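You operate a simulated robot arm through the tools that you are given. There is no shell and no other tool. Be economical: measure what you need, move in short steps, check, and stop when the job is done.

The job below is to be done with a simulated two-armed robot. You get a single attempt, and the scene is never put back.

JOB
Scrub the blue-handled blind clean with the blue pad and wipe it dry.
Fine: hold it by its handle for both; soapy water from the dish, white rag; pad and rag back. Set down upright: scrub pad with a blue grip. What is to be rubbed or washed off counts as gone when no trace of it is left.

It is judged by the outcome, as a careful person would: the job done as asked, and still so three seconds after it is handed in. It fails if anything else is knocked over, pushed out of place, dropped, spilled or broken.

ROBOT AND FRAMES
Two 7-joint arms with fingered hands on one trunk, on a base that drives. Base frame: it is fixed to the floor where the robot stands at the start and does not move with it; the origin is under the middle of the robot, x ahead of it, y to its left, z up. Units: mm, degrees, N and s.
The left shoulder is at the start at [68, 185, 1164], the right one opposite. With the tool pointing down near the work surface each hand reaches from about 100 to 840 mm from the robot's upright axis, wherever it stands, measured 20 degrees to its own side. Payload 4 kg a hand.
Tool frame (each hand has its own): the origin (TCP) lies between the finger pads and is the grasp point; the fingertips stand 26 mm ahead of it; z points along the fingers, y is the line along which they close. Largest opening 132 mm; the body of the gripper starts 73 mm behind the TCP. The gripper is a hand of 3 fingers: y runs from the thumb to the fingers, the wrist lies at [0, 0, -224] in the tool frame, and closing takes about 1.5 s.
Orientation is that of the tool frame in the base frame, as a unit quaternion [w, x, y, z]. With the fingers straight down and closing along the base's y, the tool's x points along the base's -x, its y along +y and its z along -z.

CONTROLS
- The arms move only by the tool send_rows. It takes "left_increments", "right_increments" or both (then of equal length, played together; a hand with none holds still); each is one flat list of numbers, 6 for each row, row after row: the shift along the base's x, y, z in mm, then the turn, a rotation vector about the base's x, y, z in degrees. In form: [tx, ty, tz, ax, ay, az, tx, ty, tz, ax, ay, az, ...]. A call has 1 to 20 rows; each row is the pose to reach, as a shift and turn from the pose commanded when the call began. "left_hand" and "right_hand" are, for a hand that has rows, the opening, from 0 (shut) to 1 (fully open), set as the call begins (left out, the last holds). Rows are played at 5 a second. More than 50 mm and 8.6 degrees between two rows, or a gripper value outside its range, and nothing of the call is played. A pose out of reach is approached as far as the arm can. The call stops where the force on the tool passes 40 N (or 10 N more than at its start, if that is more) or the arm is blocked; 0.2 s more then pass. The fingers move at their own pace (about 72 mm/s each) and stop on an object; they squeeze with about 22 N. The grip force told is the motor's: it shows also when the fingers shut on nothing. Time passes only in rows, and 0.2 s behind the last, so rows that repeat a pose let the fingers close. It gives the time, the measured TCP pose, the force on the tool (base axes), the opening and the grip force at its end, in the units of the frame above (readings bear some noise), with the torque about the TCP (base axes, N m) and any sound that the robot's microphone picked up.
- Cameras (640 x 400 px; columns grow to the right, rows downward): "scene" is now at [181.1, 25.3, 1393.9]; the picture's right is [0.27, -0.96, -0.05], its down [-0.55, -0.11, -0.83] and it looks along [0.79, 0.25, -0.56] (base axes); focal length 217 px, centre (320, 200). "left" rides on the left gripper at [-62, 3, -92] in its tool frame; the picture's right is [-0.05, -1.00, 0.00], its down [0.83, -0.04, -0.56] and it looks along [0.55, -0.03, 0.83] (tool axes); focal length 230 px, centre (320, 200). "right" rides on the right gripper at [62, 3, -92] in its tool frame; the picture's right is [-0.05, 1.00, 0.00], its down [-0.83, -0.04, -0.56] and it looks along [-0.55, -0.03, 0.83] (tool axes); focal length 230 px, centre (320, 200). There is no depth. A picture from a camera that has moved, and an enlarged one, comes with that camera's place and axes in the base frame and with its lens.
- camera(camera): a new picture of that camera. No time passes.
- lift_body(by): slides the trunk up (or, below 0, down) by that many mm; the arms and the scene camera ride with it, the base frame stays. It gives what a move gives, with no picture.
- drive_base(legs): drives the robot by 1 to 6 legs, each [ahead, left, turn to the left] in mm, mm and degrees, along the robot's own axes; the way and the turn of a leg run together, so that a leg with both is an arc; at most 1500 mm and 180 degrees a leg. The arms and the cameras ride along, it lands a little off, and it stops where it bumps. It gives what a move gives.
- set_fingers(finger1, finger2, thumb_bend, hand): sets how far each is bent, from 0 (flat) to 1 (curled in); at 0.3 the hand is open as for a grip, at 0.7 the pads meet at the TCP. One left out holds its place. A second passes; each finger stops where it meets its share of the squeeze, and holds until it gets a number again. A gripper value or a shape takes the hand back. It gives what a move gives, with no picture; readings hold the bend of each and the force on the fingers (four entries, about 0 where the hand has none), thumb and palm.
- hand_shape(shape, hand): the hand has 3 fingers and takes this shape, open, in about a second: jaw (thumb against the fingers, like two jaws); tri (thumb and two fingers); tip (a fingertip pinch); poke (one finger out to press); point (the index stretched); flat (the hand flat); cup (the hand cupped); fist (a fist). The gripper value then closes the fingers along that shape, each until it touches; the sizes above hold for jaw. It gives what a move gives, with no picture.
- aim_head(pan, tilt): turns the head with the scene camera to pan (to the left, within 86 degrees either way) and tilt (down, from -29 to 69), counted from straight ahead of the robot. It gives what a move gives.
- enlarge(camera, box): a new picture of the part [left, top, right, bottom] of that camera's present view, enlarged. No time passes.
- hand_in(): hands the job in; it is judged then, once.

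Go step by step. Nothing tells you exact positions but the pictures and the camera data: compare them with the known pose of the tool, close in by small moves and look again before you grip or let go. The budget is 120 turns and 88 pictures, counting those below and the enlarged ones. Unless the task says otherwise, let go and move clear before handing in, and close with one line.

The tools are called after ">>>" as name(argument=value, ...) on one line, values as JSON. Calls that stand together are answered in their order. send_rows: Moves the arms, as the interface text tells. Its arguments: {"type":"object","properties":{"left_increments":{"type":"array","items":{"type":"number"}},"left_hand":{"type":"number"},"right_increments":{"type":"array","items":{"type":"number"}},"right_hand":{"type":"number"}},"required":[]} The other tools are called the same way: lift_body (by) slides the trunk up or down; hand_shape (shape, hand) gives the hand a shape; set_fingers (finger1, finger2, thumb_bend, hand) moves the fingers one by one; drive_base (legs) drives the base; aim_head (pan, tilt) turns the head that bears the scene camera; camera (camera) takes a picture; enlarge (camera, box) takes an enlarged picture of a part of a camera's view; hand_in () hands the job in.

At the start:

```text
clock: 0.0
left_tcp_pos: [528.1, 425.9, 1192.7]
left_tcp_rot: [0.0, -0.001, 1.0, 0.0]
left_ft_force: [0.2, 0.2, 0.4]
left_ft_torque: [0.0, 0.01, 0.01]
left_finger_gap: 131.8
left_gripper_force: 0.0
left_shape: jaw
left_bend: [0.3, 0.3, 0.3]
left_finger forces: [0.1, 0.0, 0.0, 0.1, 0.1, 0.0]
right_tcp_pos: [565.7, 22.6, 1223.1]
right_tcp_rot: [0.0, -0.001, 1.0, 0.0]
right_ft_force: [-0.8, -0.2, -0.6]
right_ft_torque: [-0.01, 0.0, -0.04]
right_finger_gap: 132.1
right_gripper_force: 0.1
right_shape: jaw
right_bend: [0.3, 0.3, 0.3]
right_finger forces: [0.1, 0.0, 0.0, 0.0, 0.1, 0.0]
trunk travel left (down, up): [-200.0, 262.0]
robot x, y, heading: [0.9, -2.3, 0.1]
head pan, tilt: [16.0, 24.4]
```

scene: 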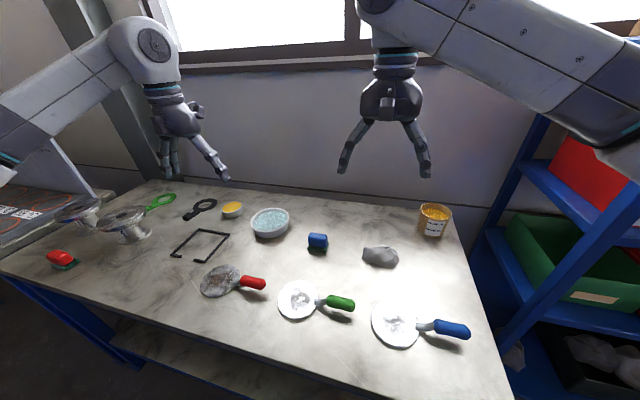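
right: 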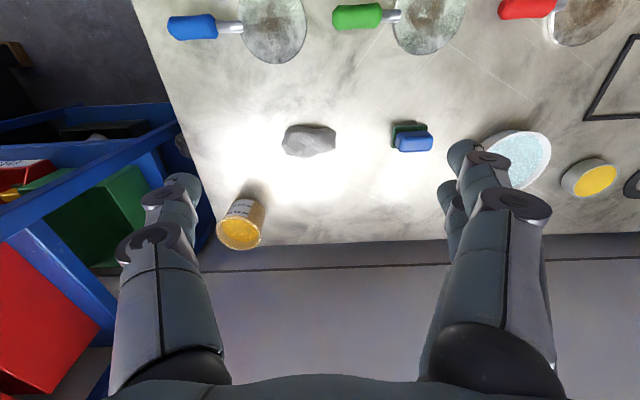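
left: 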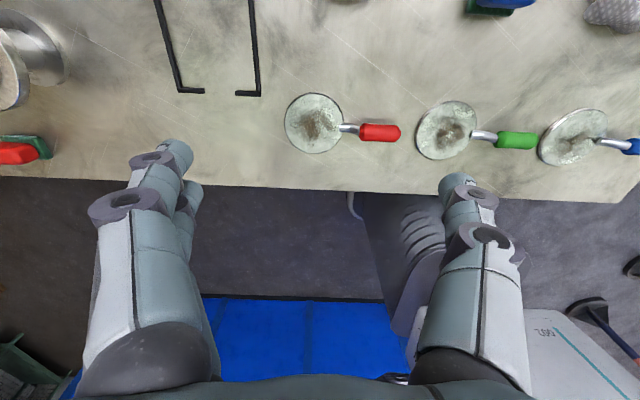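

I see the blue-handled blind at roughly (472, -50) with its handle toward -y, the blue pad near (665, 197), the rag near (657, -4) and the dish near (722, 395). I'll look closer first.

>>> enlarge(camera="scene", box=[340, 270, 500, 370])

>>> enlarge(camera="scene", box=[240, 190, 420, 290])

>>> enlarge(camera="right", box=[150, 0, 470, 200])

```text
4.00 times, centred on (420, 320) of scene
camera zoom: at [181.1, 25.3, 1393.9], right [0.27, -0.96, -0.05], down [-0.55, -0.11, -0.83], along [0.79, 0.25, -0.56], focal length 869 px, centre (-80, -280)
```

zoom: 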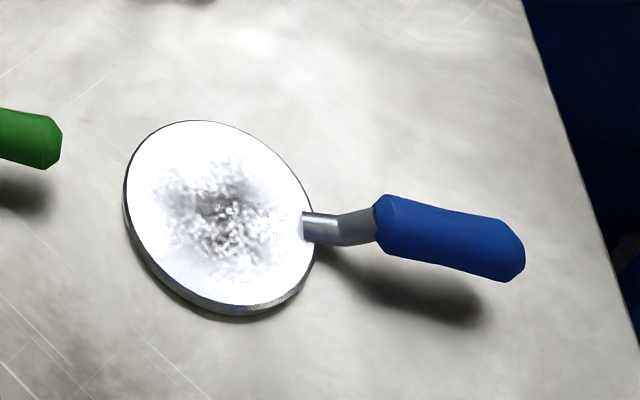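

```text
3.56 times, centred on (330, 240) of scene
camera zoom: at [181.1, 25.3, 1393.9], right [0.27, -0.96, -0.05], down [-0.55, -0.11, -0.83], along [0.79, 0.25, -0.56], focal length 772 px, centre (284, 58)
```

zoom: 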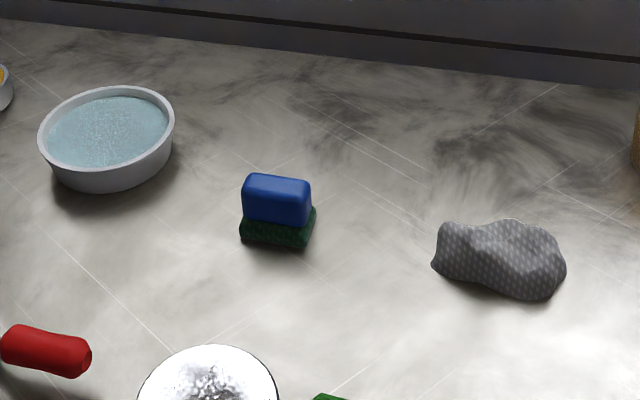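

```text
2.00 times, centred on (310, 100) of right
camera zoom: at [501.2, 25.3, 1315.8], right [0.05, 1.0, 0.0], down [0.83, -0.04, 0.56], along [0.55, -0.03, -0.83], focal length 460 px, centre (340, 400)
```

zoom: 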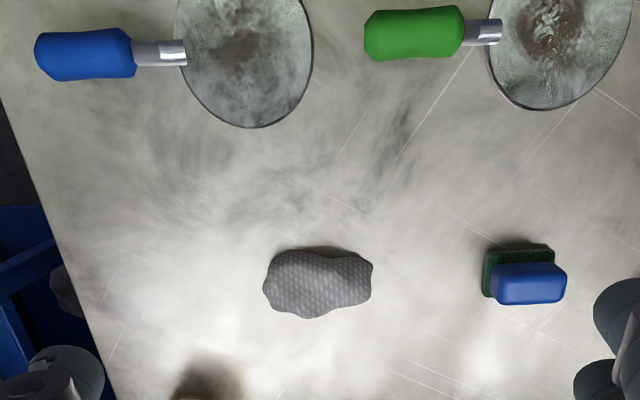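

The grey woven lump might be the rag, though the job says white; I'll look around to both sides to be sure.

>>> aim_head(pan=-40, tilt=35)

>>> camera(camera="scene")

>>> aim_head(pan=50, tilt=30)

>>> camera(camera="scene")

```text
clock: 1.2
left_tcp_pos: [526.1, 424.6, 1191.7]
left_tcp_rot: [0.001, -0.001, 1.0, 0.0]
left_ft_force: [-0.1, -0.4, -0.5]
left_ft_torque: [-0.03, -0.01, 0.02]
left_finger_gap: 131.9
left_gripper_force: 0.1
left_shape: jaw
left_bend: [0.3, 0.3, 0.3]
left_finger forces: [0.1, 0.0, 0.0, 0.0, 0.1, 0.0]
right_tcp_pos: [563.7, 22.1, 1223.8]
right_tcp_rot: [0.0, 0.0, 1.0, 0.0]
right_ft_force: [-0.1, 0.3, 0.2]
right_ft_torque: [-0.01, 0.0, 0.0]
right_finger_gap: 131.9
right_gripper_force: 0.0
right_shape: jaw
right_bend: [0.3, 0.3, 0.3]
right_finger forces: [0.0, 0.0, 0.1, 0.0, 0.0, 0.0]
trunk travel left (down, up): [-200.0, 262.0]
robot x, y, heading: [-1.5, -2.7, -0.0]
head pan, tilt: [-40.0, 35.0]
```

```text
81 pictures are left
camera scene: at [157.3, -56.6, 1381.2], right [-0.63, -0.77, 0.11], down [-0.58, 0.37, -0.73], along [0.52, -0.53, -0.67], focal length 217 px, centre (320, 200)
```

scene: 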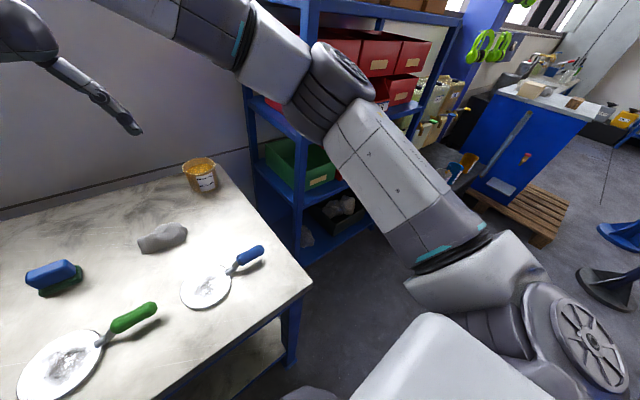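

```text
clock: 2.9
left_tcp_pos: [527.2, 425.1, 1193.0]
left_tcp_rot: [0.0, -0.002, 1.0, 0.0]
left_ft_force: [-0.7, -0.8, -0.2]
left_ft_torque: [-0.01, -0.02, 0.01]
left_finger_gap: 132.0
left_gripper_force: 0.0
left_shape: jaw
left_bend: [0.3, 0.3, 0.3]
left_finger forces: [0.1, 0.0, 0.1, 0.0, 0.0, 0.1]
right_tcp_pos: [564.1, 22.2, 1223.3]
right_tcp_rot: [-0.001, 0.0, 1.0, 0.0]
right_ft_force: [-0.1, -0.8, 0.4]
right_ft_torque: [0.05, -0.02, 0.01]
right_finger_gap: 132.0
right_gripper_force: 0.1
right_shape: jaw
right_bend: [0.3, 0.3, 0.3]
right_finger forces: [0.1, 0.0, 0.0, 0.0, 0.1, 0.1]
trunk travel left (down, up): [-200.0, 262.0]
robot x, y, heading: [1.6, 0.1, -0.0]
head pan, tilt: [50.0, 30.0]
```

```text
80 pictures are left
camera scene: at [149.5, 69.2, 1390.4], right [0.75, -0.64, -0.13], down [-0.47, -0.38, -0.8], along [0.46, 0.66, -0.59], focal length 217 px, centre (320, 200)
```

scene: 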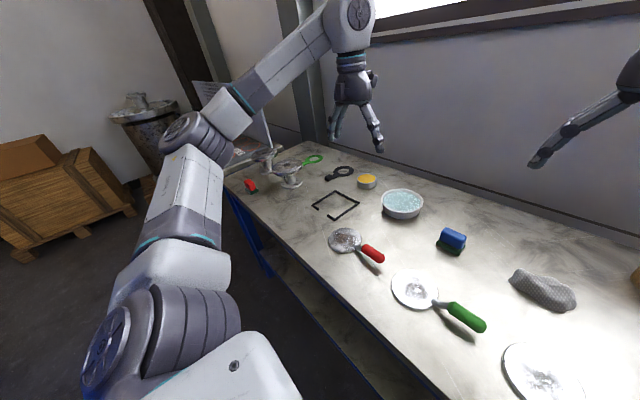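

The lump is the only cloth, so it is the rag. Now I bring the right hand above the blue handle, turned 90° so that it closes across it, camera outboard.

>>> send_rows(right_increments=[-8, -17, -15, 0, 0, 8.2, -16, -34, -30, 0, 0, 16.4, -24, -51, -45, 0, 0, 24.6, -32, -68, -60, 0, 0, 32.8, -40, -85, -75, 0, 0, 41, -48, -102, -90, 0, 0, 49.2, -56, -119, -105, 0, 0, 57.4, -64, -136, -120, 0, 0, 65.6, -72, -153, -135, 0, 0, 73.8, -80, -170, -150, 0, 0, 82, -84, -184, -170, 0, 0, 90])

>>> aim_head(pan=-5, tilt=45)

>>> camera(camera="right")

>>> camera(camera="scene")

```text
clock: 5.3
left_tcp_pos: [525.8, 424.9, 1193.3]
left_tcp_rot: [-0.001, -0.001, 1.0, 0.0]
left_ft_force: [-0.5, 0.8, 0.2]
left_ft_torque: [0.0, 0.0, 0.0]
left_finger_gap: 131.5
left_gripper_force: 0.0
left_shape: jaw
left_bend: [0.3, 0.3, 0.3]
left_finger forces: [0.0, 0.1, 0.1, 0.0, 0.0, 0.0]
right_tcp_pos: [479.0, -161.8, 1054.2]
right_tcp_rot: [0.0, 0.709, -0.706, 0.0]
right_ft_force: [0.0, 1.4, 0.2]
right_ft_torque: [0.03, 0.01, 0.0]
right_finger_gap: 131.6
right_gripper_force: 0.1
right_shape: jaw
right_bend: [0.3, 0.3, 0.3]
right_finger forces: [0.0, 0.0, 0.0, 0.0, 0.1, 0.0]
trunk travel left (down, up): [-200.0, 262.0]
robot x, y, heading: [-1.7, 3.2, -0.2]
head pan, tilt: [50.0, 30.0]
```

```text
clock: 6.5
left_tcp_pos: [526.8, 425.1, 1193.2]
left_tcp_rot: [0.0, 0.0, 1.0, 0.0]
left_ft_force: [0.1, 0.5, -1.3]
left_ft_torque: [0.01, -0.03, 0.02]
left_finger_gap: 131.8
left_gripper_force: 0.0
left_shape: jaw
left_bend: [0.3, 0.3, 0.3]
left_finger forces: [0.0, 0.1, 0.0, 0.0, 0.1, 0.0]
right_tcp_pos: [479.5, -160.6, 1054.0]
right_tcp_rot: [-0.001, 0.708, -0.707, 0.0]
right_ft_force: [0.5, 0.1, -0.4]
right_ft_torque: [0.02, 0.01, 0.0]
right_finger_gap: 131.7
right_gripper_force: 0.1
right_shape: jaw
right_bend: [0.3, 0.3, 0.3]
right_finger forces: [0.1, 0.0, 0.0, 0.1, 0.1, 0.1]
trunk travel left (down, up): [-200.0, 262.0]
robot x, y, heading: [5.5, 3.6, 0.2]
head pan, tilt: [-5.0, 45.0]
```

```text
79 pictures are left
camera right: at [474.8, -222.1, 1146.4], right [-1.0, 0.05, 0.0], down [0.04, 0.83, 0.56], along [0.03, 0.55, -0.83], focal length 230 px, centre (320, 200)
```

right: 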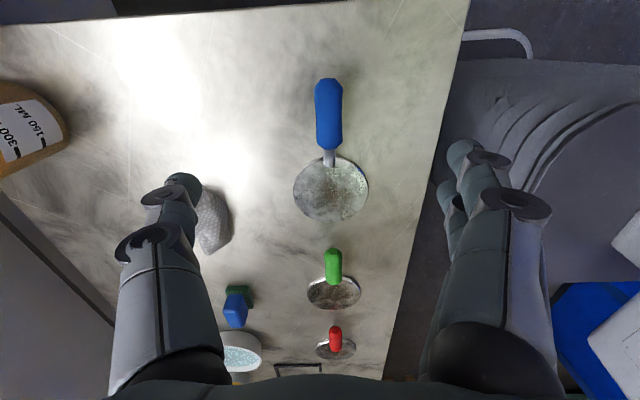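

```text
78 pictures are left
camera scene: at [168.0, -7.1, 1364.2], right [-0.09, -1.0, 0.02], down [-0.82, 0.06, -0.57], along [0.57, -0.06, -0.82], focal length 217 px, centre (320, 200)
```

scene: 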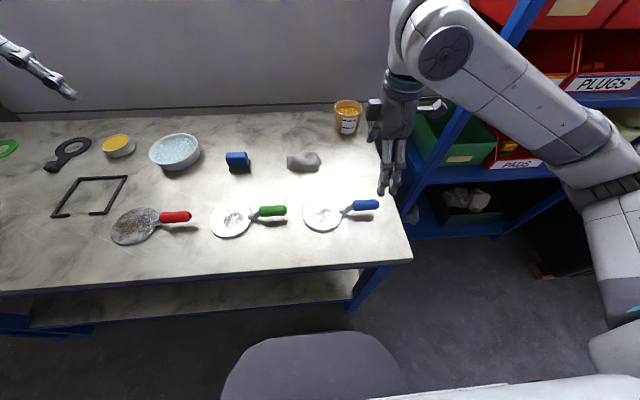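

The handle centre works out to about (469, -160, 897), raised above the table. I descend around it with the open hand.

>>> send_rows(right_increments=[-4, 0, -40, 0, 0, 0, -8, 0, -80, 0, 0, 0, -10, -2, -110, 0, 0, 0, -10, -2, -130, 0, 0, 0, -10, -2, -145, 0, 0, 0, -10, -2, -155, 0, 0, 0])

>>> camera(camera="right")

>>> enlarge(camera="scene", box=[270, 140, 430, 240])

```text
clock: 7.9
left_tcp_pos: [526.4, 425.6, 1193.1]
left_tcp_rot: [0.0, -0.001, 1.0, 0.0]
left_ft_force: [0.0, 0.3, 0.7]
left_ft_torque: [-0.01, 0.01, 0.02]
left_finger_gap: 131.9
left_gripper_force: 0.1
left_shape: jaw
left_bend: [0.3, 0.3, 0.3]
left_finger forces: [0.0, 0.0, 0.1, 0.0, 0.0, 0.0]
right_tcp_pos: [469.9, -164.7, 896.8]
right_tcp_rot: [0.0, -0.707, 0.708, 0.0]
right_ft_force: [-0.1, 0.3, -1.1]
right_ft_torque: [0.05, -0.01, 0.0]
right_finger_gap: 132.1
right_gripper_force: 0.2
right_shape: jaw
right_bend: [0.3, 0.3, 0.3]
right_finger forces: [0.0, 0.0, 0.1, 0.0, 0.0, 0.1]
trunk travel left (down, up): [-200.0, 262.0]
robot x, y, heading: [-0.8, -2.6, 0.2]
head pan, tilt: [-5.0, 45.0]
```

```text
77 pictures are left
camera right: at [465.5, -225.1, 990.3], right [-1.0, 0.05, 0.0], down [0.04, 0.83, 0.56], along [0.03, 0.55, -0.83], focal length 230 px, centre (320, 200)
```

right: 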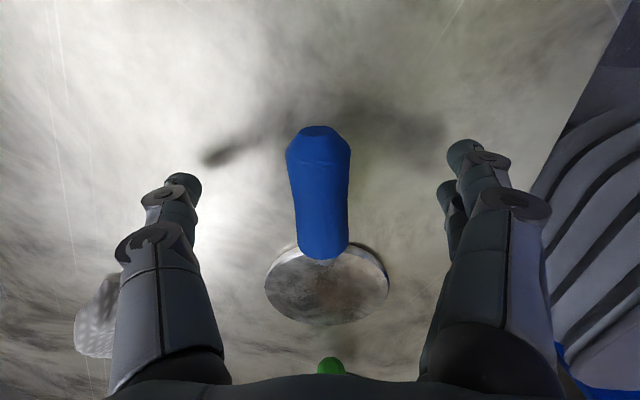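

```text
4.00 times, centred on (350, 190) of scene
camera zoom: at [168.0, -7.3, 1364.2], right [-0.09, -1.0, 0.02], down [-0.82, 0.06, -0.57], along [0.57, -0.06, -0.82], focal length 869 px, centre (200, 240)
```

zoom: 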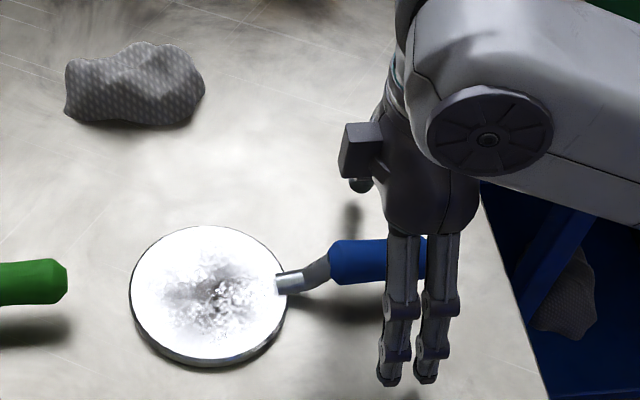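

The handle sits well between thumb and fingers. Closing the right hand.

>>> send_rows(right_increments=[0, 0, 0, 0, 0, 0, 0, 0, 0, 0, 0, 0, 0, 0, 0, 0, 0, 0, 0, 0, 0, 0, 0, 0, 0, 0, 0, 0, 0, 0, 0, 0, 0, 0, 0, 0, 0, 0, 0, 0, 0, 0, 0, 0, 0, 0, 0, 0], right_hand=0)

>>> camera(camera="right")

>>> enlarge(camera="scene", box=[270, 140, 430, 240])

```text
clock: 9.7
left_tcp_pos: [527.1, 426.8, 1192.2]
left_tcp_rot: [0.0, -0.001, 1.0, 0.0]
left_ft_force: [-0.9, 0.2, -0.3]
left_ft_torque: [0.02, 0.06, -0.01]
left_finger_gap: 131.7
left_gripper_force: 0.1
left_shape: jaw
left_bend: [0.3, 0.3, 0.3]
left_finger forces: [0.0, 0.0, 0.0, 0.0, 0.0, 0.0]
right_tcp_pos: [470.6, -162.5, 897.1]
right_tcp_rot: [-0.001, -0.707, 0.707, 0.0]
right_ft_force: [0.2, 0.7, -0.1]
right_ft_torque: [-0.02, -0.01, 0.03]
right_finger_gap: 16.3
right_gripper_force: 22.0
right_shape: jaw
right_bend: [0.72, 0.72, 0.71]
right_finger forces: [7.5, 7.9, 0.1, 0.0, 18.5, 0.1]
trunk travel left (down, up): [-200.0, 262.0]
robot x, y, heading: [0.5, -0.4, 0.2]
head pan, tilt: [-5.0, 45.0]
```

```text
75 pictures are left
camera right: at [465.6, -225.0, 990.3], right [-1.0, 0.05, 0.0], down [0.04, 0.83, 0.56], along [0.03, 0.55, -0.83], focal length 230 px, centre (320, 200)
```

right: 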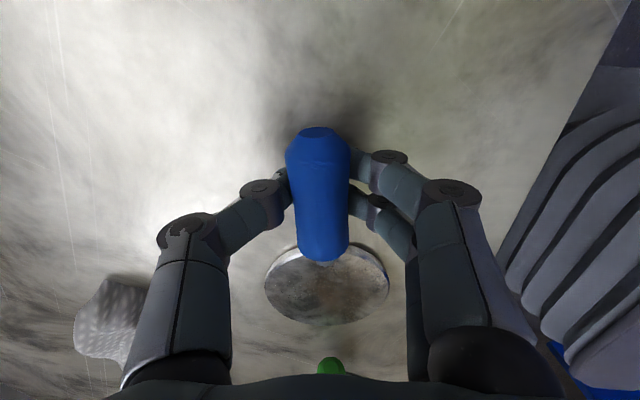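

```text
4.00 times, centred on (350, 190) of scene
camera zoom: at [168.2, -7.2, 1364.2], right [-0.09, -1.0, 0.02], down [-0.82, 0.06, -0.57], along [0.57, -0.06, -0.82], focal length 869 px, centre (200, 240)
```

zoom: 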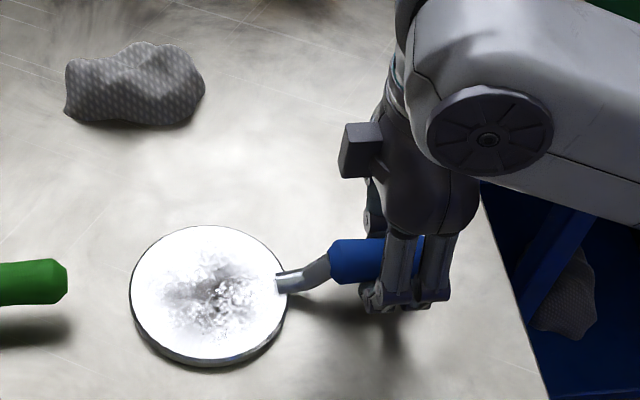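

The handle is gripped (22 N). Now the left hand goes above the blue pad, also turned 90° about z.

>>> send_rows(left_increments=[12, -21, -12, 0, 0, 8.2, 25, -41, -24, 0, 0, 16.4, 37, -62, -36, 0, 0, 24.6, 50, -83, -48, 0, 0, 32.8, 62, -104, -60, 0, 0, 41, 74, -124, -72, 0, 0, 49.2, 87, -145, -84, 0, 0, 57.4, 99, -166, -96, 0, 0, 65.6, 112, -187, -108, 0, 0, 73.8, 124, -207, -120, 0, 0, 82, 136, -228, -133, 0, 0, 90])

>>> camera(camera="left")

>>> camera(camera="scene")

```text
clock: 12.1
left_tcp_pos: [663.3, 197.5, 1057.5]
left_tcp_rot: [0.0, 0.709, -0.705, 0.0]
left_ft_force: [-0.3, 0.3, 0.6]
left_ft_torque: [-0.01, 0.0, -0.04]
left_finger_gap: 132.0
left_gripper_force: 0.0
left_shape: jaw
left_bend: [0.3, 0.3, 0.3]
left_finger forces: [0.0, 0.0, 0.1, 0.0, 0.0, 0.0]
right_tcp_pos: [469.6, -163.8, 896.7]
right_tcp_rot: [0.001, 0.707, -0.707, 0.0]
right_ft_force: [0.1, 0.4, 0.0]
right_ft_torque: [-0.01, 0.02, -0.02]
right_finger_gap: 16.2
right_gripper_force: 22.5
right_shape: jaw
right_bend: [0.72, 0.72, 0.71]
right_finger forces: [7.6, 7.7, 0.0, 0.1, 18.6, 0.0]
trunk travel left (down, up): [-200.0, 262.0]
robot x, y, heading: [2.1, 1.5, 0.0]
head pan, tilt: [-5.0, 45.0]
```

```text
73 pictures are left
camera left: at [660.6, 259.0, 1150.9], right [1.0, 0.06, 0.0], down [0.05, -0.83, 0.56], along [0.03, -0.55, -0.83], focal length 230 px, centre (320, 200)
```

left: 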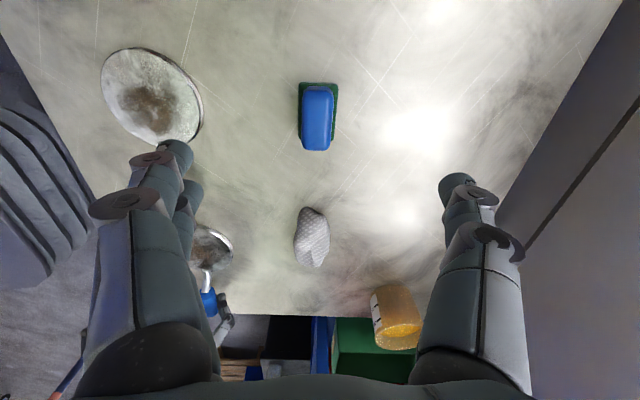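

```text
72 pictures are left
camera scene: at [169.0, -8.0, 1364.0], right [-0.09, -1.0, 0.01], down [-0.82, 0.06, -0.57], along [0.57, -0.06, -0.82], focal length 217 px, centre (320, 200)
```

scene: 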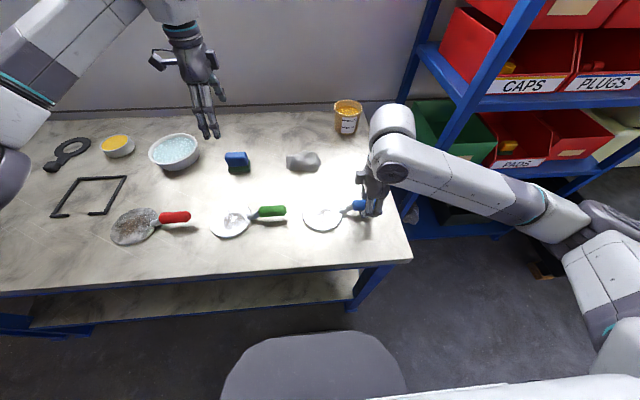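

>>> enlarge(camera="left", box=[240, 60, 400, 160])

>>> enlarge(camera="scene", box=[190, 125, 286, 185])

```text
4.00 times, centred on (320, 110) of left
camera zoom: at [660.6, 259.0, 1150.9], right [1.0, 0.06, 0.0], down [0.05, -0.83, 0.56], along [0.03, -0.55, -0.83], focal length 920 px, centre (320, 560)
```

zoom: 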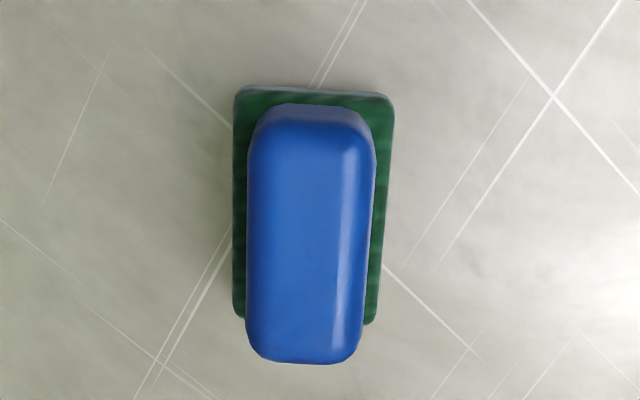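

```text
6.67 times, centred on (238, 155) of scene
camera zoom: at [169.0, -8.0, 1364.0], right [-0.09, -1.0, 0.01], down [-0.82, 0.06, -0.57], along [0.57, -0.06, -0.82], focal length 1448 px, centre (867, 500)
```

zoom: 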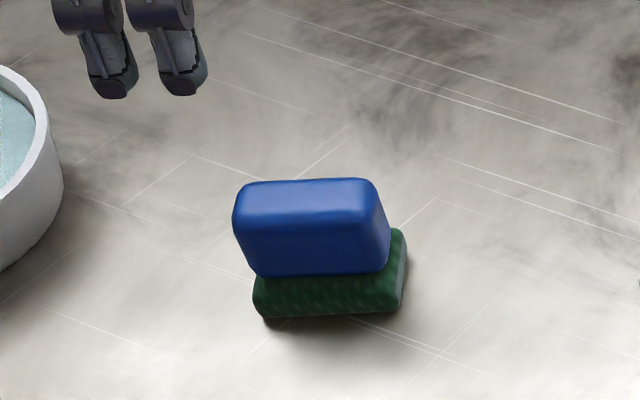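

The pad's grip is about 30 × 58 mm, along y, from z≈880 to 915, centred at (661, 197). I descend so the fingertips stay just above the green base.

>>> send_rows(left_increments=[-1, 0, -40, 0, 0, 0, -2, 0, -80, 0, 0, 0, -2, 0, -110, 0, 0, 0, -2, 0, -130, 0, 0, 0, -2, 0, -142, 0, 0, 0, -2, 0, -149, 0, 0, 0, -2, 0, -149, 0, 0, 0])

>>> camera(camera="left")

>>> enlarge(camera="scene", box=[174, 95, 302, 175])

```text
clock: 13.7
left_tcp_pos: [659.3, 197.8, 910.2]
left_tcp_rot: [0.0, 0.707, -0.707, -0.001]
left_ft_force: [0.1, 0.7, 0.6]
left_ft_torque: [0.0, 0.01, -0.02]
left_finger_gap: 132.0
left_gripper_force: 0.0
left_shape: jaw
left_bend: [0.3, 0.3, 0.3]
left_finger forces: [0.0, 0.0, 0.0, 0.1, 0.1, 0.0]
right_tcp_pos: [470.1, -163.8, 897.9]
right_tcp_rot: [0.0, -0.707, 0.707, 0.0]
right_ft_force: [-0.1, -0.6, -0.7]
right_ft_torque: [-0.01, -0.01, 0.0]
right_finger_gap: 16.2
right_gripper_force: 22.2
right_shape: jaw
right_bend: [0.72, 0.72, 0.71]
right_finger forces: [7.7, 7.9, 0.0, 0.0, 18.4, 0.0]
trunk travel left (down, up): [-200.0, 262.0]
robot x, y, heading: [-0.5, -1.5, 0.1]
head pan, tilt: [-5.0, 45.0]
```

```text
69 pictures are left
camera left: at [658.2, 259.8, 1002.4], right [1.0, 0.05, 0.0], down [0.04, -0.83, 0.56], along [0.03, -0.55, -0.83], focal length 230 px, centre (320, 200)
```

left: 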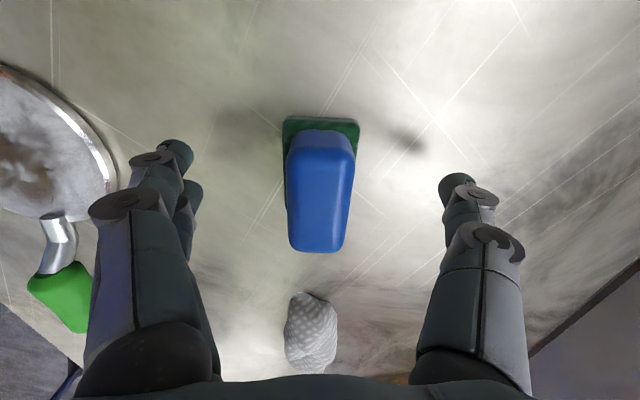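

```text
5.00 times, centred on (238, 135) of scene
camera zoom: at [168.2, -7.4, 1364.2], right [-0.09, -1.0, 0.02], down [-0.82, 0.06, -0.57], along [0.57, -0.06, -0.82], focal length 1086 px, centre (730, 525)
```

zoom: 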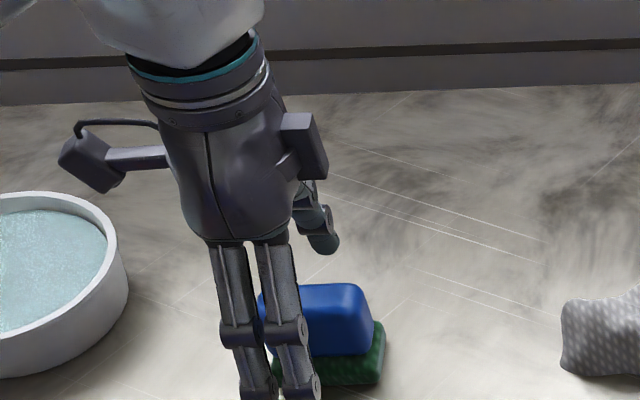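

Aligned; closing the left hand on the blue grip.

>>> send_rows(left_increments=[0, 0, 0, 0, 0, 0, 0, 0, 0, 0, 0, 0, 0, 0, 0, 0, 0, 0, 0, 0, 0, 0, 0, 0, 0, 0, 0, 0, 0, 0, 0, 0, 0, 0, 0, 0, 0, 0, 0, 0, 0, 0, 0, 0, 0, 0, 0, 0], left_hand=0)

>>> camera(camera="left")

```text
clock: 15.5
left_tcp_pos: [660.4, 199.0, 911.0]
left_tcp_rot: [-0.001, 0.708, -0.707, 0.001]
left_ft_force: [-0.6, -0.5, 0.3]
left_ft_torque: [0.01, -0.02, -0.01]
left_finger_gap: 26.6
left_gripper_force: 22.1
left_shape: jaw
left_bend: [0.73, 0.73, 0.7]
left_finger forces: [9.9, 9.9, 0.0, 0.1, 19.7, 0.0]
right_tcp_pos: [470.3, -163.1, 899.0]
right_tcp_rot: [0.0, -0.707, 0.707, 0.0]
right_ft_force: [-0.2, -0.5, -0.7]
right_ft_torque: [-0.02, 0.01, 0.02]
right_finger_gap: 16.3
right_gripper_force: 22.6
right_shape: jaw
right_bend: [0.72, 0.72, 0.71]
right_finger forces: [7.7, 7.9, 0.0, 0.0, 18.4, 0.0]
trunk travel left (down, up): [-200.0, 262.0]
robot x, y, heading: [-2.8, -3.1, 0.0]
head pan, tilt: [-5.0, 45.0]
```

```text
67 pictures are left
camera left: at [658.3, 259.8, 1002.5], right [1.0, 0.05, 0.0], down [0.04, -0.83, 0.56], along [0.03, -0.55, -0.83], focal length 230 px, centre (320, 200)
```

left: 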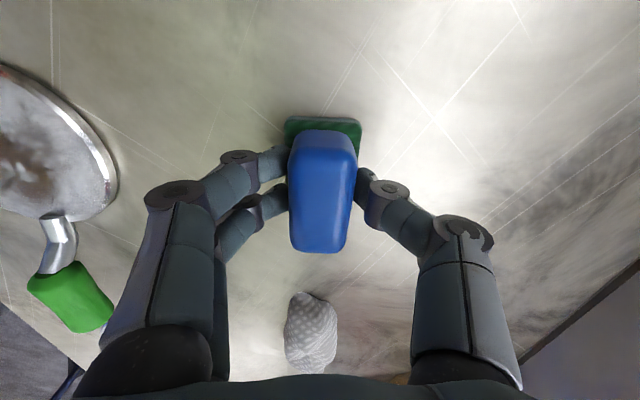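

Pad gripped. I lift it 120 mm and move next to the dish to look at it from closer.

>>> send_rows(left_increments=[0, 0, 30, 0, 0, 0, 0, 0, 70, 0, 0, 0, 0, 0, 115, 0, 0, 0, 0, 0, 150, 0, 0, 0, 10, 40, 160, 0, 0, 0, 20, 85, 160, 0, 0, 0, 30, 120, 160, 0, 0, 0, 35, 140, 160, 0, 0, 0])

>>> camera(camera="left")

>>> camera(camera="scene")

```text
clock: 17.3
left_tcp_pos: [695.2, 339.1, 1071.4]
left_tcp_rot: [0.0, -0.707, 0.708, 0.0]
left_ft_force: [0.1, -0.5, 0.3]
left_ft_torque: [-0.02, 0.0, 0.02]
left_finger_gap: 26.5
left_gripper_force: 21.8
left_shape: jaw
left_bend: [0.73, 0.73, 0.7]
left_finger forces: [9.9, 9.7, 0.0, 0.0, 19.8, 0.1]
right_tcp_pos: [470.0, -163.9, 898.1]
right_tcp_rot: [0.0, -0.707, 0.707, 0.0]
right_ft_force: [0.5, 0.8, 0.2]
right_ft_torque: [0.01, 0.01, -0.01]
right_finger_gap: 16.1
right_gripper_force: 21.7
right_shape: jaw
right_bend: [0.72, 0.72, 0.71]
right_finger forces: [7.7, 7.8, 0.0, 0.1, 18.3, 0.0]
trunk travel left (down, up): [-200.0, 262.0]
robot x, y, heading: [2.4, 4.1, 0.1]
head pan, tilt: [-5.0, 45.0]
```

```text
66 pictures are left
camera left: at [693.6, 399.3, 1163.2], right [1.0, 0.05, 0.0], down [0.04, -0.83, 0.56], along [0.03, -0.55, -0.83], focal length 230 px, centre (320, 200)
```

left: 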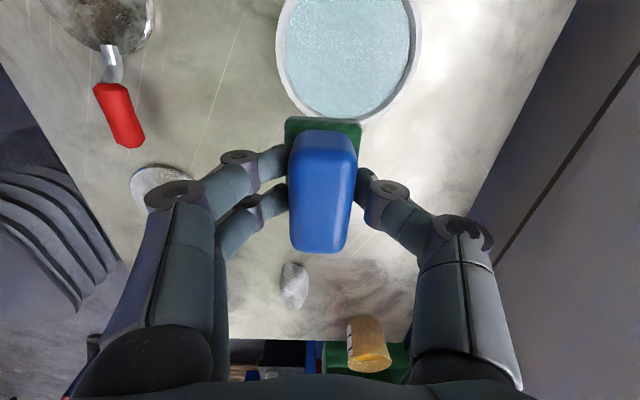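

```text
65 pictures are left
camera scene: at [168.4, -7.2, 1364.1], right [-0.09, -1.0, 0.02], down [-0.82, 0.06, -0.57], along [0.57, -0.06, -0.82], focal length 217 px, centre (320, 200)
```

scene: 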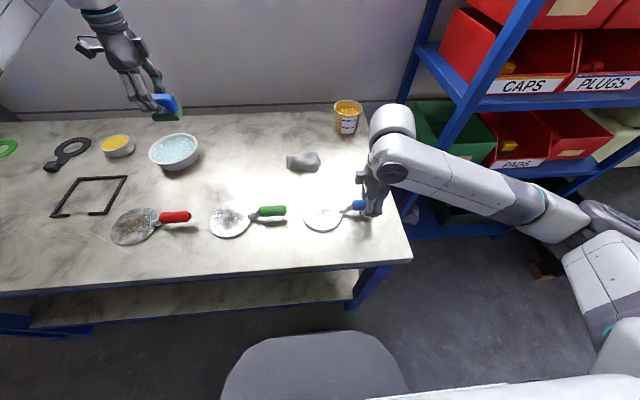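

The dish is centred at about (718, 400), rim about z 897, inner radius about 62. I go over it and lower until the pad bottom is near the rim height, then check.

>>> send_rows(left_increments=[8, 22, 0, 0, 0, 0, 16, 44, 0, 0, 0, 0, 22, 61, 0, 0, 0, 0, 22, 61, -40, 0, 0, 0, 22, 61, -80, 0, 0, 0, 22, 61, -105, 0, 0, 0, 22, 61, -118, 0, 0, 0])

>>> camera(camera="left")

>>> enlarge(camera="scene", box=[94, 80, 254, 180])

```text
clock: 18.9
left_tcp_pos: [718.4, 399.0, 951.2]
left_tcp_rot: [0.001, 0.707, -0.707, 0.0]
left_ft_force: [-0.3, -0.3, -0.3]
left_ft_torque: [-0.01, -0.03, 0.02]
left_finger_gap: 26.4
left_gripper_force: 21.1
left_shape: jaw
left_bend: [0.73, 0.73, 0.7]
left_finger forces: [9.8, 9.8, 0.0, 0.0, 19.7, 0.0]
right_tcp_pos: [470.3, -163.1, 897.3]
right_tcp_rot: [0.0, -0.707, 0.707, 0.001]
right_ft_force: [0.3, 0.1, 0.4]
right_ft_torque: [0.0, -0.01, 0.0]
right_finger_gap: 16.2
right_gripper_force: 22.2
right_shape: jaw
right_bend: [0.72, 0.72, 0.71]
right_finger forces: [7.7, 7.8, 0.0, 0.0, 18.2, 0.0]
trunk travel left (down, up): [-200.0, 262.0]
robot x, y, heading: [-1.8, -2.1, 0.2]
head pan, tilt: [-5.0, 45.0]
```

```text
64 pictures are left
camera left: at [716.5, 460.7, 1043.6], right [1.0, 0.05, 0.0], down [0.04, -0.83, 0.56], along [0.03, -0.55, -0.83], focal length 230 px, centre (320, 200)
```

left: 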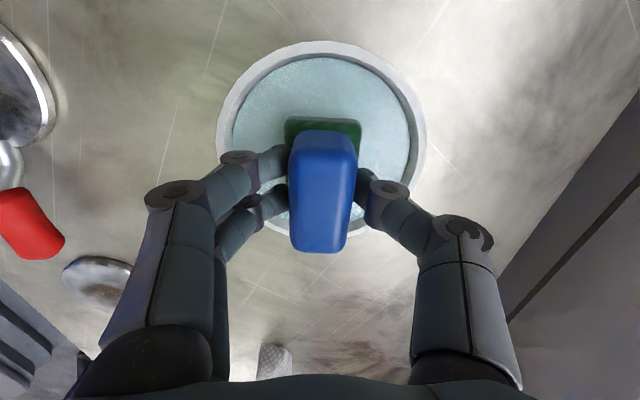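

```text
4.00 times, centred on (174, 130) of scene
camera zoom: at [168.6, -7.3, 1364.1], right [-0.09, -1.0, 0.02], down [-0.82, 0.06, -0.57], along [0.57, -0.06, -0.82], focal length 869 px, centre (904, 480)
```

zoom: 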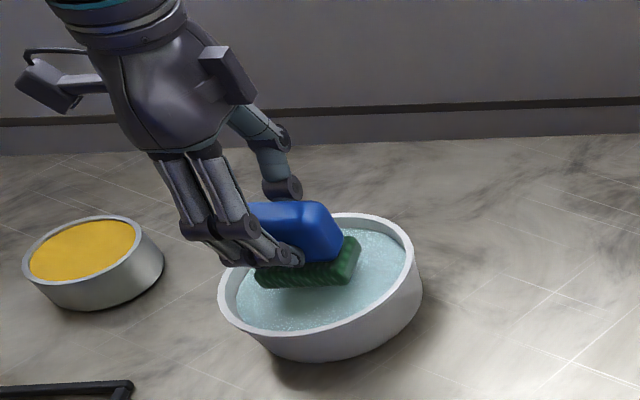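

Pad is well inside the dish. I lower it into the water, in small steps, and let it soak briefly with a small stir.

>>> send_rows(left_increments=[0, -2, -6, 0, 0, 0, 0, -4, -12, 0, 0, 0, 0, -4, -18, 0, 0, 0, 0, -4, -23, 0, 0, 0, 3, -4, -23, 0, 0, 0, -3, -4, -23, 0, 0, 0, 0, -4, -23, 0, 0, 0, 0, -4, -23, 0, 0, 0])

>>> enlarge(camera="scene", box=[94, 80, 254, 180])

```text
clock: 20.7
left_tcp_pos: [717.5, 394.2, 929.4]
left_tcp_rot: [0.0, 0.708, -0.706, 0.0]
left_ft_force: [0.6, 0.9, -1.1]
left_ft_torque: [0.04, -0.02, 0.0]
left_finger_gap: 26.4
left_gripper_force: 21.9
left_shape: jaw
left_bend: [0.73, 0.73, 0.7]
left_finger forces: [9.8, 9.9, 0.0, 0.1, 19.7, 0.0]
right_tcp_pos: [469.8, -162.1, 898.1]
right_tcp_rot: [0.0, 0.707, -0.707, 0.0]
right_ft_force: [0.2, -0.2, 0.4]
right_ft_torque: [0.0, 0.01, 0.03]
right_finger_gap: 16.1
right_gripper_force: 21.7
right_shape: jaw
right_bend: [0.72, 0.72, 0.71]
right_finger forces: [7.7, 7.7, 0.0, 0.0, 18.3, 0.1]
trunk travel left (down, up): [-200.0, 262.0]
robot x, y, heading: [0.7, 0.2, -0.1]
head pan, tilt: [-5.0, 45.0]
```

```text
4.00 times, centred on (174, 130) of scene
camera zoom: at [168.2, -7.2, 1364.2], right [-0.09, -1.0, 0.02], down [-0.82, 0.06, -0.57], along [0.57, -0.06, -0.82], focal length 869 px, centre (904, 480)
```

zoom: 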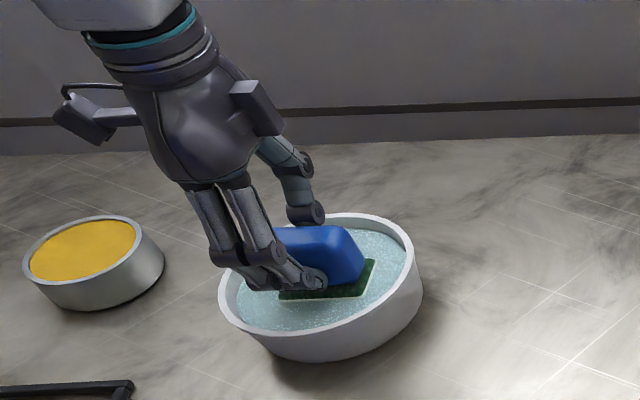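

The pad is soaked. I lift it and let it drip over the dish; meanwhile I regrip the handle with the right hand leaned back 28°, since the two hand bodies would otherwise come too close over the disc.

>>> send_rows(left_increments=[0, 0, 8, 0, 0, 0, 0, 0, 16, 0, 0, 0, 0, 0, 24, 0, 0, 0, 0, 0, 30, 0, 0, 0, 0, 0, 30, 0, 0, 0, 0, 0, 30, 0, 0, 0, 0, 0, 30, 0, 0, 0, 0, 0, 30, 0, 0, 0, 0, 0, 30, 0, 0, 0, 0, 0, 40, 0, 0, 0, 0, 0, 60, 0, 0, 0, 0, 0, 90, 0, 0, 0], right_increments=[0, 0, 0, 0, 0, 0, 0, 0, 0, 0, 0, 0, 0, 0, 0, 0, 0, 0, 0, 0, 0, 0, 0, 0, 0, 0, 0, 0, 0, 0, 0, 0, 0, 0, 0, 0, 0, 0, 0, 0, 0, 0, 0, 0, 0, 0, 0, 0, 0, 0, 0, 7, 0, 0, 0, 0, 0, 14, 0, 0, 0, 0, 0, 21, 0, 0, 0, -3, 0, 28, 0, 0], right_hand=1)

>>> camera(camera="right")

>>> camera(camera="scene")

```text
clock: 23.3
left_tcp_pos: [715.3, 393.2, 1020.7]
left_tcp_rot: [-0.001, 0.708, -0.706, -0.001]
left_ft_force: [0.1, 1.1, -1.2]
left_ft_torque: [-0.03, -0.02, 0.0]
left_finger_gap: 26.3
left_gripper_force: 22.0
left_shape: jaw
left_bend: [0.73, 0.73, 0.7]
left_finger forces: [9.9, 9.8, 0.1, 0.1, 19.7, 0.1]
right_tcp_pos: [468.8, -167.3, 898.0]
right_tcp_rot: [-0.173, 0.686, -0.685, -0.173]
right_ft_force: [0.1, 0.2, 0.4]
right_ft_torque: [0.0, -0.01, 0.01]
right_finger_gap: 131.9
right_gripper_force: 0.1
right_shape: jaw
right_bend: [0.3, 0.3, 0.3]
right_finger forces: [0.0, 0.0, 0.1, 0.0, 0.1, 0.0]
trunk travel left (down, up): [-200.0, 262.0]
robot x, y, heading: [-1.9, -0.2, -0.0]
head pan, tilt: [-5.0, 45.0]
```

```text
61 pictures are left
camera right: at [465.0, -265.4, 950.9], right [-1.0, 0.05, 0.02], down [0.04, 0.47, 0.88], along [0.03, 0.88, -0.47], focal length 230 px, centre (320, 200)
```

right: 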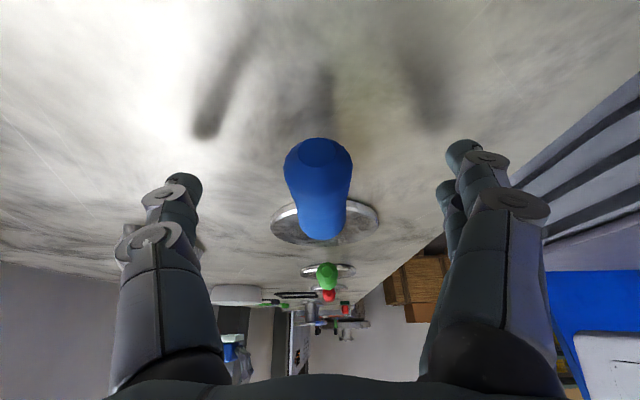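

```text
60 pictures are left
camera scene: at [166.9, -8.5, 1364.4], right [-0.09, -1.0, 0.01], down [-0.82, 0.06, -0.57], along [0.57, -0.06, -0.82], focal length 217 px, centre (320, 200)
```

scene: 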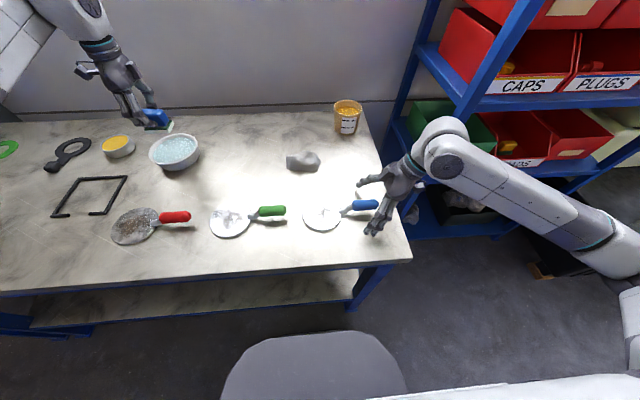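

Good position. Close the right hand on the handle and carry the wet pad over the disc.

>>> send_rows(right_increments=[0, 0, 0, 0, 0, 0, 0, 0, 0, 0, 0, 0, 0, 0, 0, 0, 0, 0, 0, 0, 0, 0, 0, 0, 0, 0, 0, 0, 0, 0, 0, 0, 0, 0, 0, 0, 0, 0, 0, 0, 0, 0, 0, 0, 0, 0, 0, 0, 0, 0, 0, 0, 0, 0, 0, 0, 0, 0, 0, 0, 0, 0, 0, 0, 0, 0, 0, 0, 0, 0, 0, 0], right_hand=0, left_increments=[-21, -37, 0, 0, 0, 0, -41, -74, 0, 0, 0, 0, -62, -111, 0, 0, 0, 0, -82, -148, 0, 0, 0, 0, -103, -185, 0, 0, 0, 0, -123, -222, 0, 0, 0, 0, -144, -260, 0, 0, 0, 0, -165, -297, 0, 0, 0, 0, -185, -334, 0, 0, 0, 0, -206, -371, 0, 0, 0, 0, -226, -408, 0, 0, 0, 0, -247, -445, 0, 0, 0, 0])

>>> camera(camera="left")

>>> camera(camera="scene")

>>> camera(camera="right")

```text
clock: 25.9
left_tcp_pos: [470.6, -52.3, 1019.7]
left_tcp_rot: [-0.001, 0.708, -0.706, -0.001]
left_ft_force: [0.1, 0.8, 0.0]
left_ft_torque: [0.01, 0.02, 0.02]
left_finger_gap: 26.2
left_gripper_force: 21.7
left_shape: jaw
left_bend: [0.73, 0.73, 0.7]
left_finger forces: [9.8, 9.9, 0.0, 0.0, 19.5, 0.0]
right_tcp_pos: [470.4, -168.4, 896.9]
right_tcp_rot: [0.171, -0.685, 0.687, 0.171]
right_ft_force: [0.3, -0.5, 0.4]
right_ft_torque: [-0.02, -0.05, 0.03]
right_finger_gap: 18.0
right_gripper_force: 22.1
right_shape: jaw
right_bend: [0.72, 0.73, 0.7]
right_finger forces: [8.1, 9.6, 0.0, 0.0, 19.0, 0.0]
trunk travel left (down, up): [-200.0, 262.0]
robot x, y, heading: [0.8, 0.9, 0.1]
head pan, tilt: [-5.0, 45.0]
```

```text
59 pictures are left
camera left: at [468.7, 9.6, 1112.3], right [1.0, 0.05, 0.0], down [0.05, -0.83, 0.55], along [0.03, -0.55, -0.83], focal length 230 px, centre (320, 200)
```

left: 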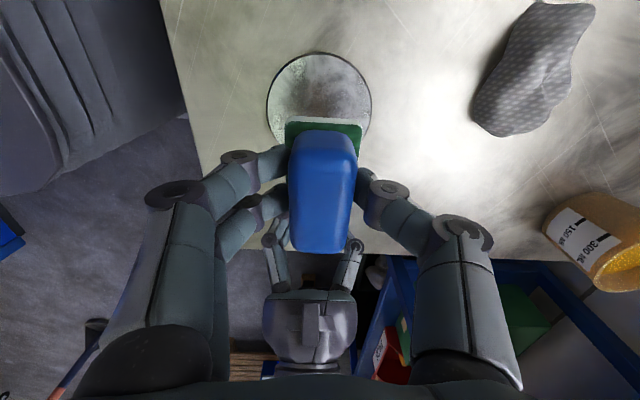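

```text
58 pictures are left
camera scene: at [167.9, -9.0, 1364.2], right [-0.09, -1.0, 0.01], down [-0.82, 0.06, -0.57], along [0.57, -0.06, -0.82], focal length 217 px, centre (320, 200)
```

scene: 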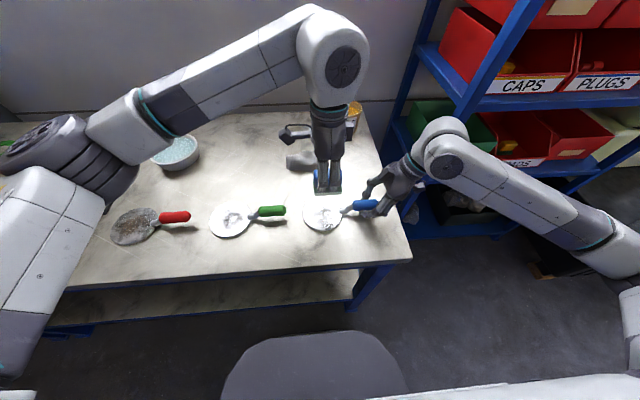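

```text
57 pictures are left
camera right: at [465.6, -265.8, 950.4], right [-1.0, 0.05, 0.02], down [0.04, 0.47, 0.88], along [0.03, 0.88, -0.47], focal length 230 px, centre (320, 200)
```

right: 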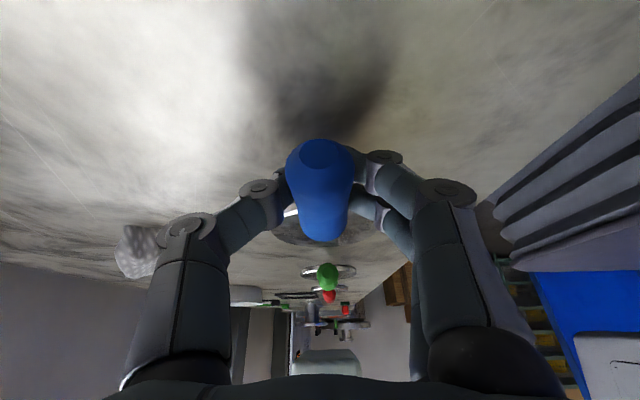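

Disc centre is about (471, -48). I lower the pad to just above it and then search contact gently.

>>> send_rows(left_increments=[0, 2, -35, 0, 0, 0, 0, 3, -70, 0, 0, 0, 0, 3, -90, 0, 0, 0, 0, 3, -94, 0, 0, 0, 0, 3, -96, 0, 0, 0, 0, 3, -98, 0, 0, 0, 0, 3, -100, 0, 0, 0])

>>> enlarge(camera="scene", box=[260, 150, 420, 250])

```text
clock: 27.5
left_tcp_pos: [471.5, -48.0, 918.7]
left_tcp_rot: [0.001, 0.708, -0.706, 0.0]
left_ft_force: [0.7, -0.1, 2.6]
left_ft_torque: [-0.01, 0.01, 0.04]
left_finger_gap: 26.1
left_gripper_force: 21.8
left_shape: jaw
left_bend: [0.73, 0.73, 0.7]
left_finger forces: [9.9, 10.0, 0.0, 0.0, 20.4, 0.0]
right_tcp_pos: [470.8, -167.6, 897.9]
right_tcp_rot: [0.171, -0.685, 0.687, 0.171]
right_ft_force: [0.3, -0.2, 0.2]
right_ft_torque: [-0.05, 0.02, -0.02]
right_finger_gap: 17.6
right_gripper_force: 22.3
right_shape: jaw
right_bend: [0.72, 0.73, 0.7]
right_finger forces: [8.5, 9.7, 0.0, 0.0, 19.3, 0.1]
trunk travel left (down, up): [-200.0, 262.0]
robot x, y, heading: [-0.6, 0.3, -0.1]
head pan, tilt: [-5.0, 45.0]
```

```text
4.00 times, centred on (340, 200) of scene
camera zoom: at [168.1, -7.5, 1364.2], right [-0.09, -1.0, 0.02], down [-0.82, 0.06, -0.57], along [0.57, -0.06, -0.82], focal length 869 px, centre (240, 200)
```

zoom: 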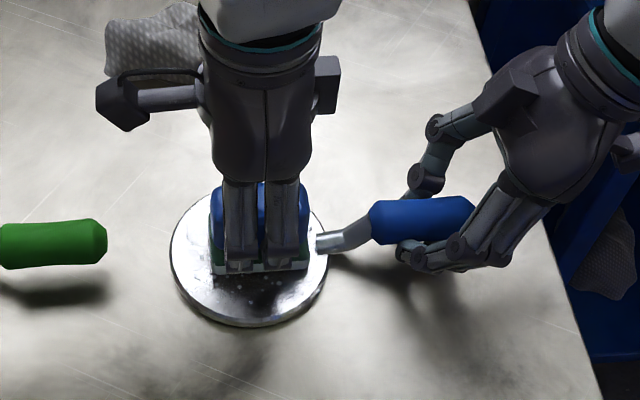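

Contact just begins (2.6 N). I scrub in overlapping passes with light pressure, staying clear of the neck at the -y rim.

>>> send_rows(left_increments=[0, 0, -1, 0, 0, 0, -15, 0, -2, 0, 0, 0, -30, 0, -2, 0, 0, 0, -15, 0, -2, 0, 0, 0, 0, 0, -2, 0, 0, 0, 15, 0, -2, 0, 0, 0, 30, 0, -2, 0, 0, 0, 30, 10, -2, 0, 0, 0, 15, 10, -2, 0, 0, 0, 0, 10, -2, 0, 0, 0, -15, 10, -2, 0, 0, 0, -30, 10, -2, 0, 0, 0, -30, 22, -2, 0, 0, 0, -15, 22, -2, 0, 0, 0, 0, 22, -2, 0, 0, 0, 15, 22, -2, 0, 0, 0, 30, 22, -2, 0, 0, 0, 15, 10, -2, 0, 0, 0, 0, 5, -2, 0, 0, 0, 0, 0, -2, 0, 0, 0])

>>> enlarge(camera="scene", box=[260, 150, 420, 250])

```text
clock: 31.7
left_tcp_pos: [471.2, -47.9, 918.9]
left_tcp_rot: [-0.001, -0.707, 0.707, 0.0]
left_ft_force: [0.7, 1.4, 9.3]
left_ft_torque: [0.08, 0.02, -0.03]
left_finger_gap: 27.8
left_gripper_force: 22.0
left_shape: jaw
left_bend: [0.73, 0.74, 0.71]
left_finger forces: [11.2, 11.4, 0.0, 0.0, 22.5, 0.0]
right_tcp_pos: [470.4, -166.1, 898.1]
right_tcp_rot: [-0.17, 0.686, -0.686, -0.172]
right_ft_force: [-0.8, -1.3, -2.3]
right_ft_torque: [-0.05, -0.02, 0.03]
right_finger_gap: 17.8
right_gripper_force: 21.7
right_shape: jaw
right_bend: [0.72, 0.73, 0.7]
right_finger forces: [9.1, 10.3, 0.1, 0.0, 19.8, 0.0]
trunk travel left (down, up): [-200.0, 262.0]
robot x, y, heading: [1.8, 0.1, 0.2]
head pan, tilt: [-5.0, 45.0]
```

```text
4.00 times, centred on (340, 200) of scene
camera zoom: at [167.9, -7.7, 1364.2], right [-0.09, -1.0, 0.01], down [-0.82, 0.06, -0.57], along [0.57, -0.06, -0.82], focal length 869 px, centre (240, 200)
```

zoom: 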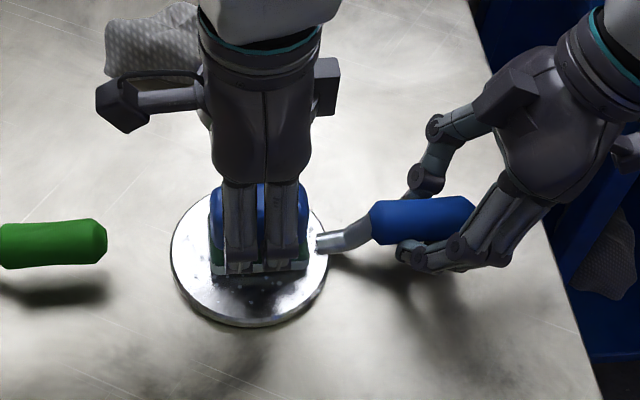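

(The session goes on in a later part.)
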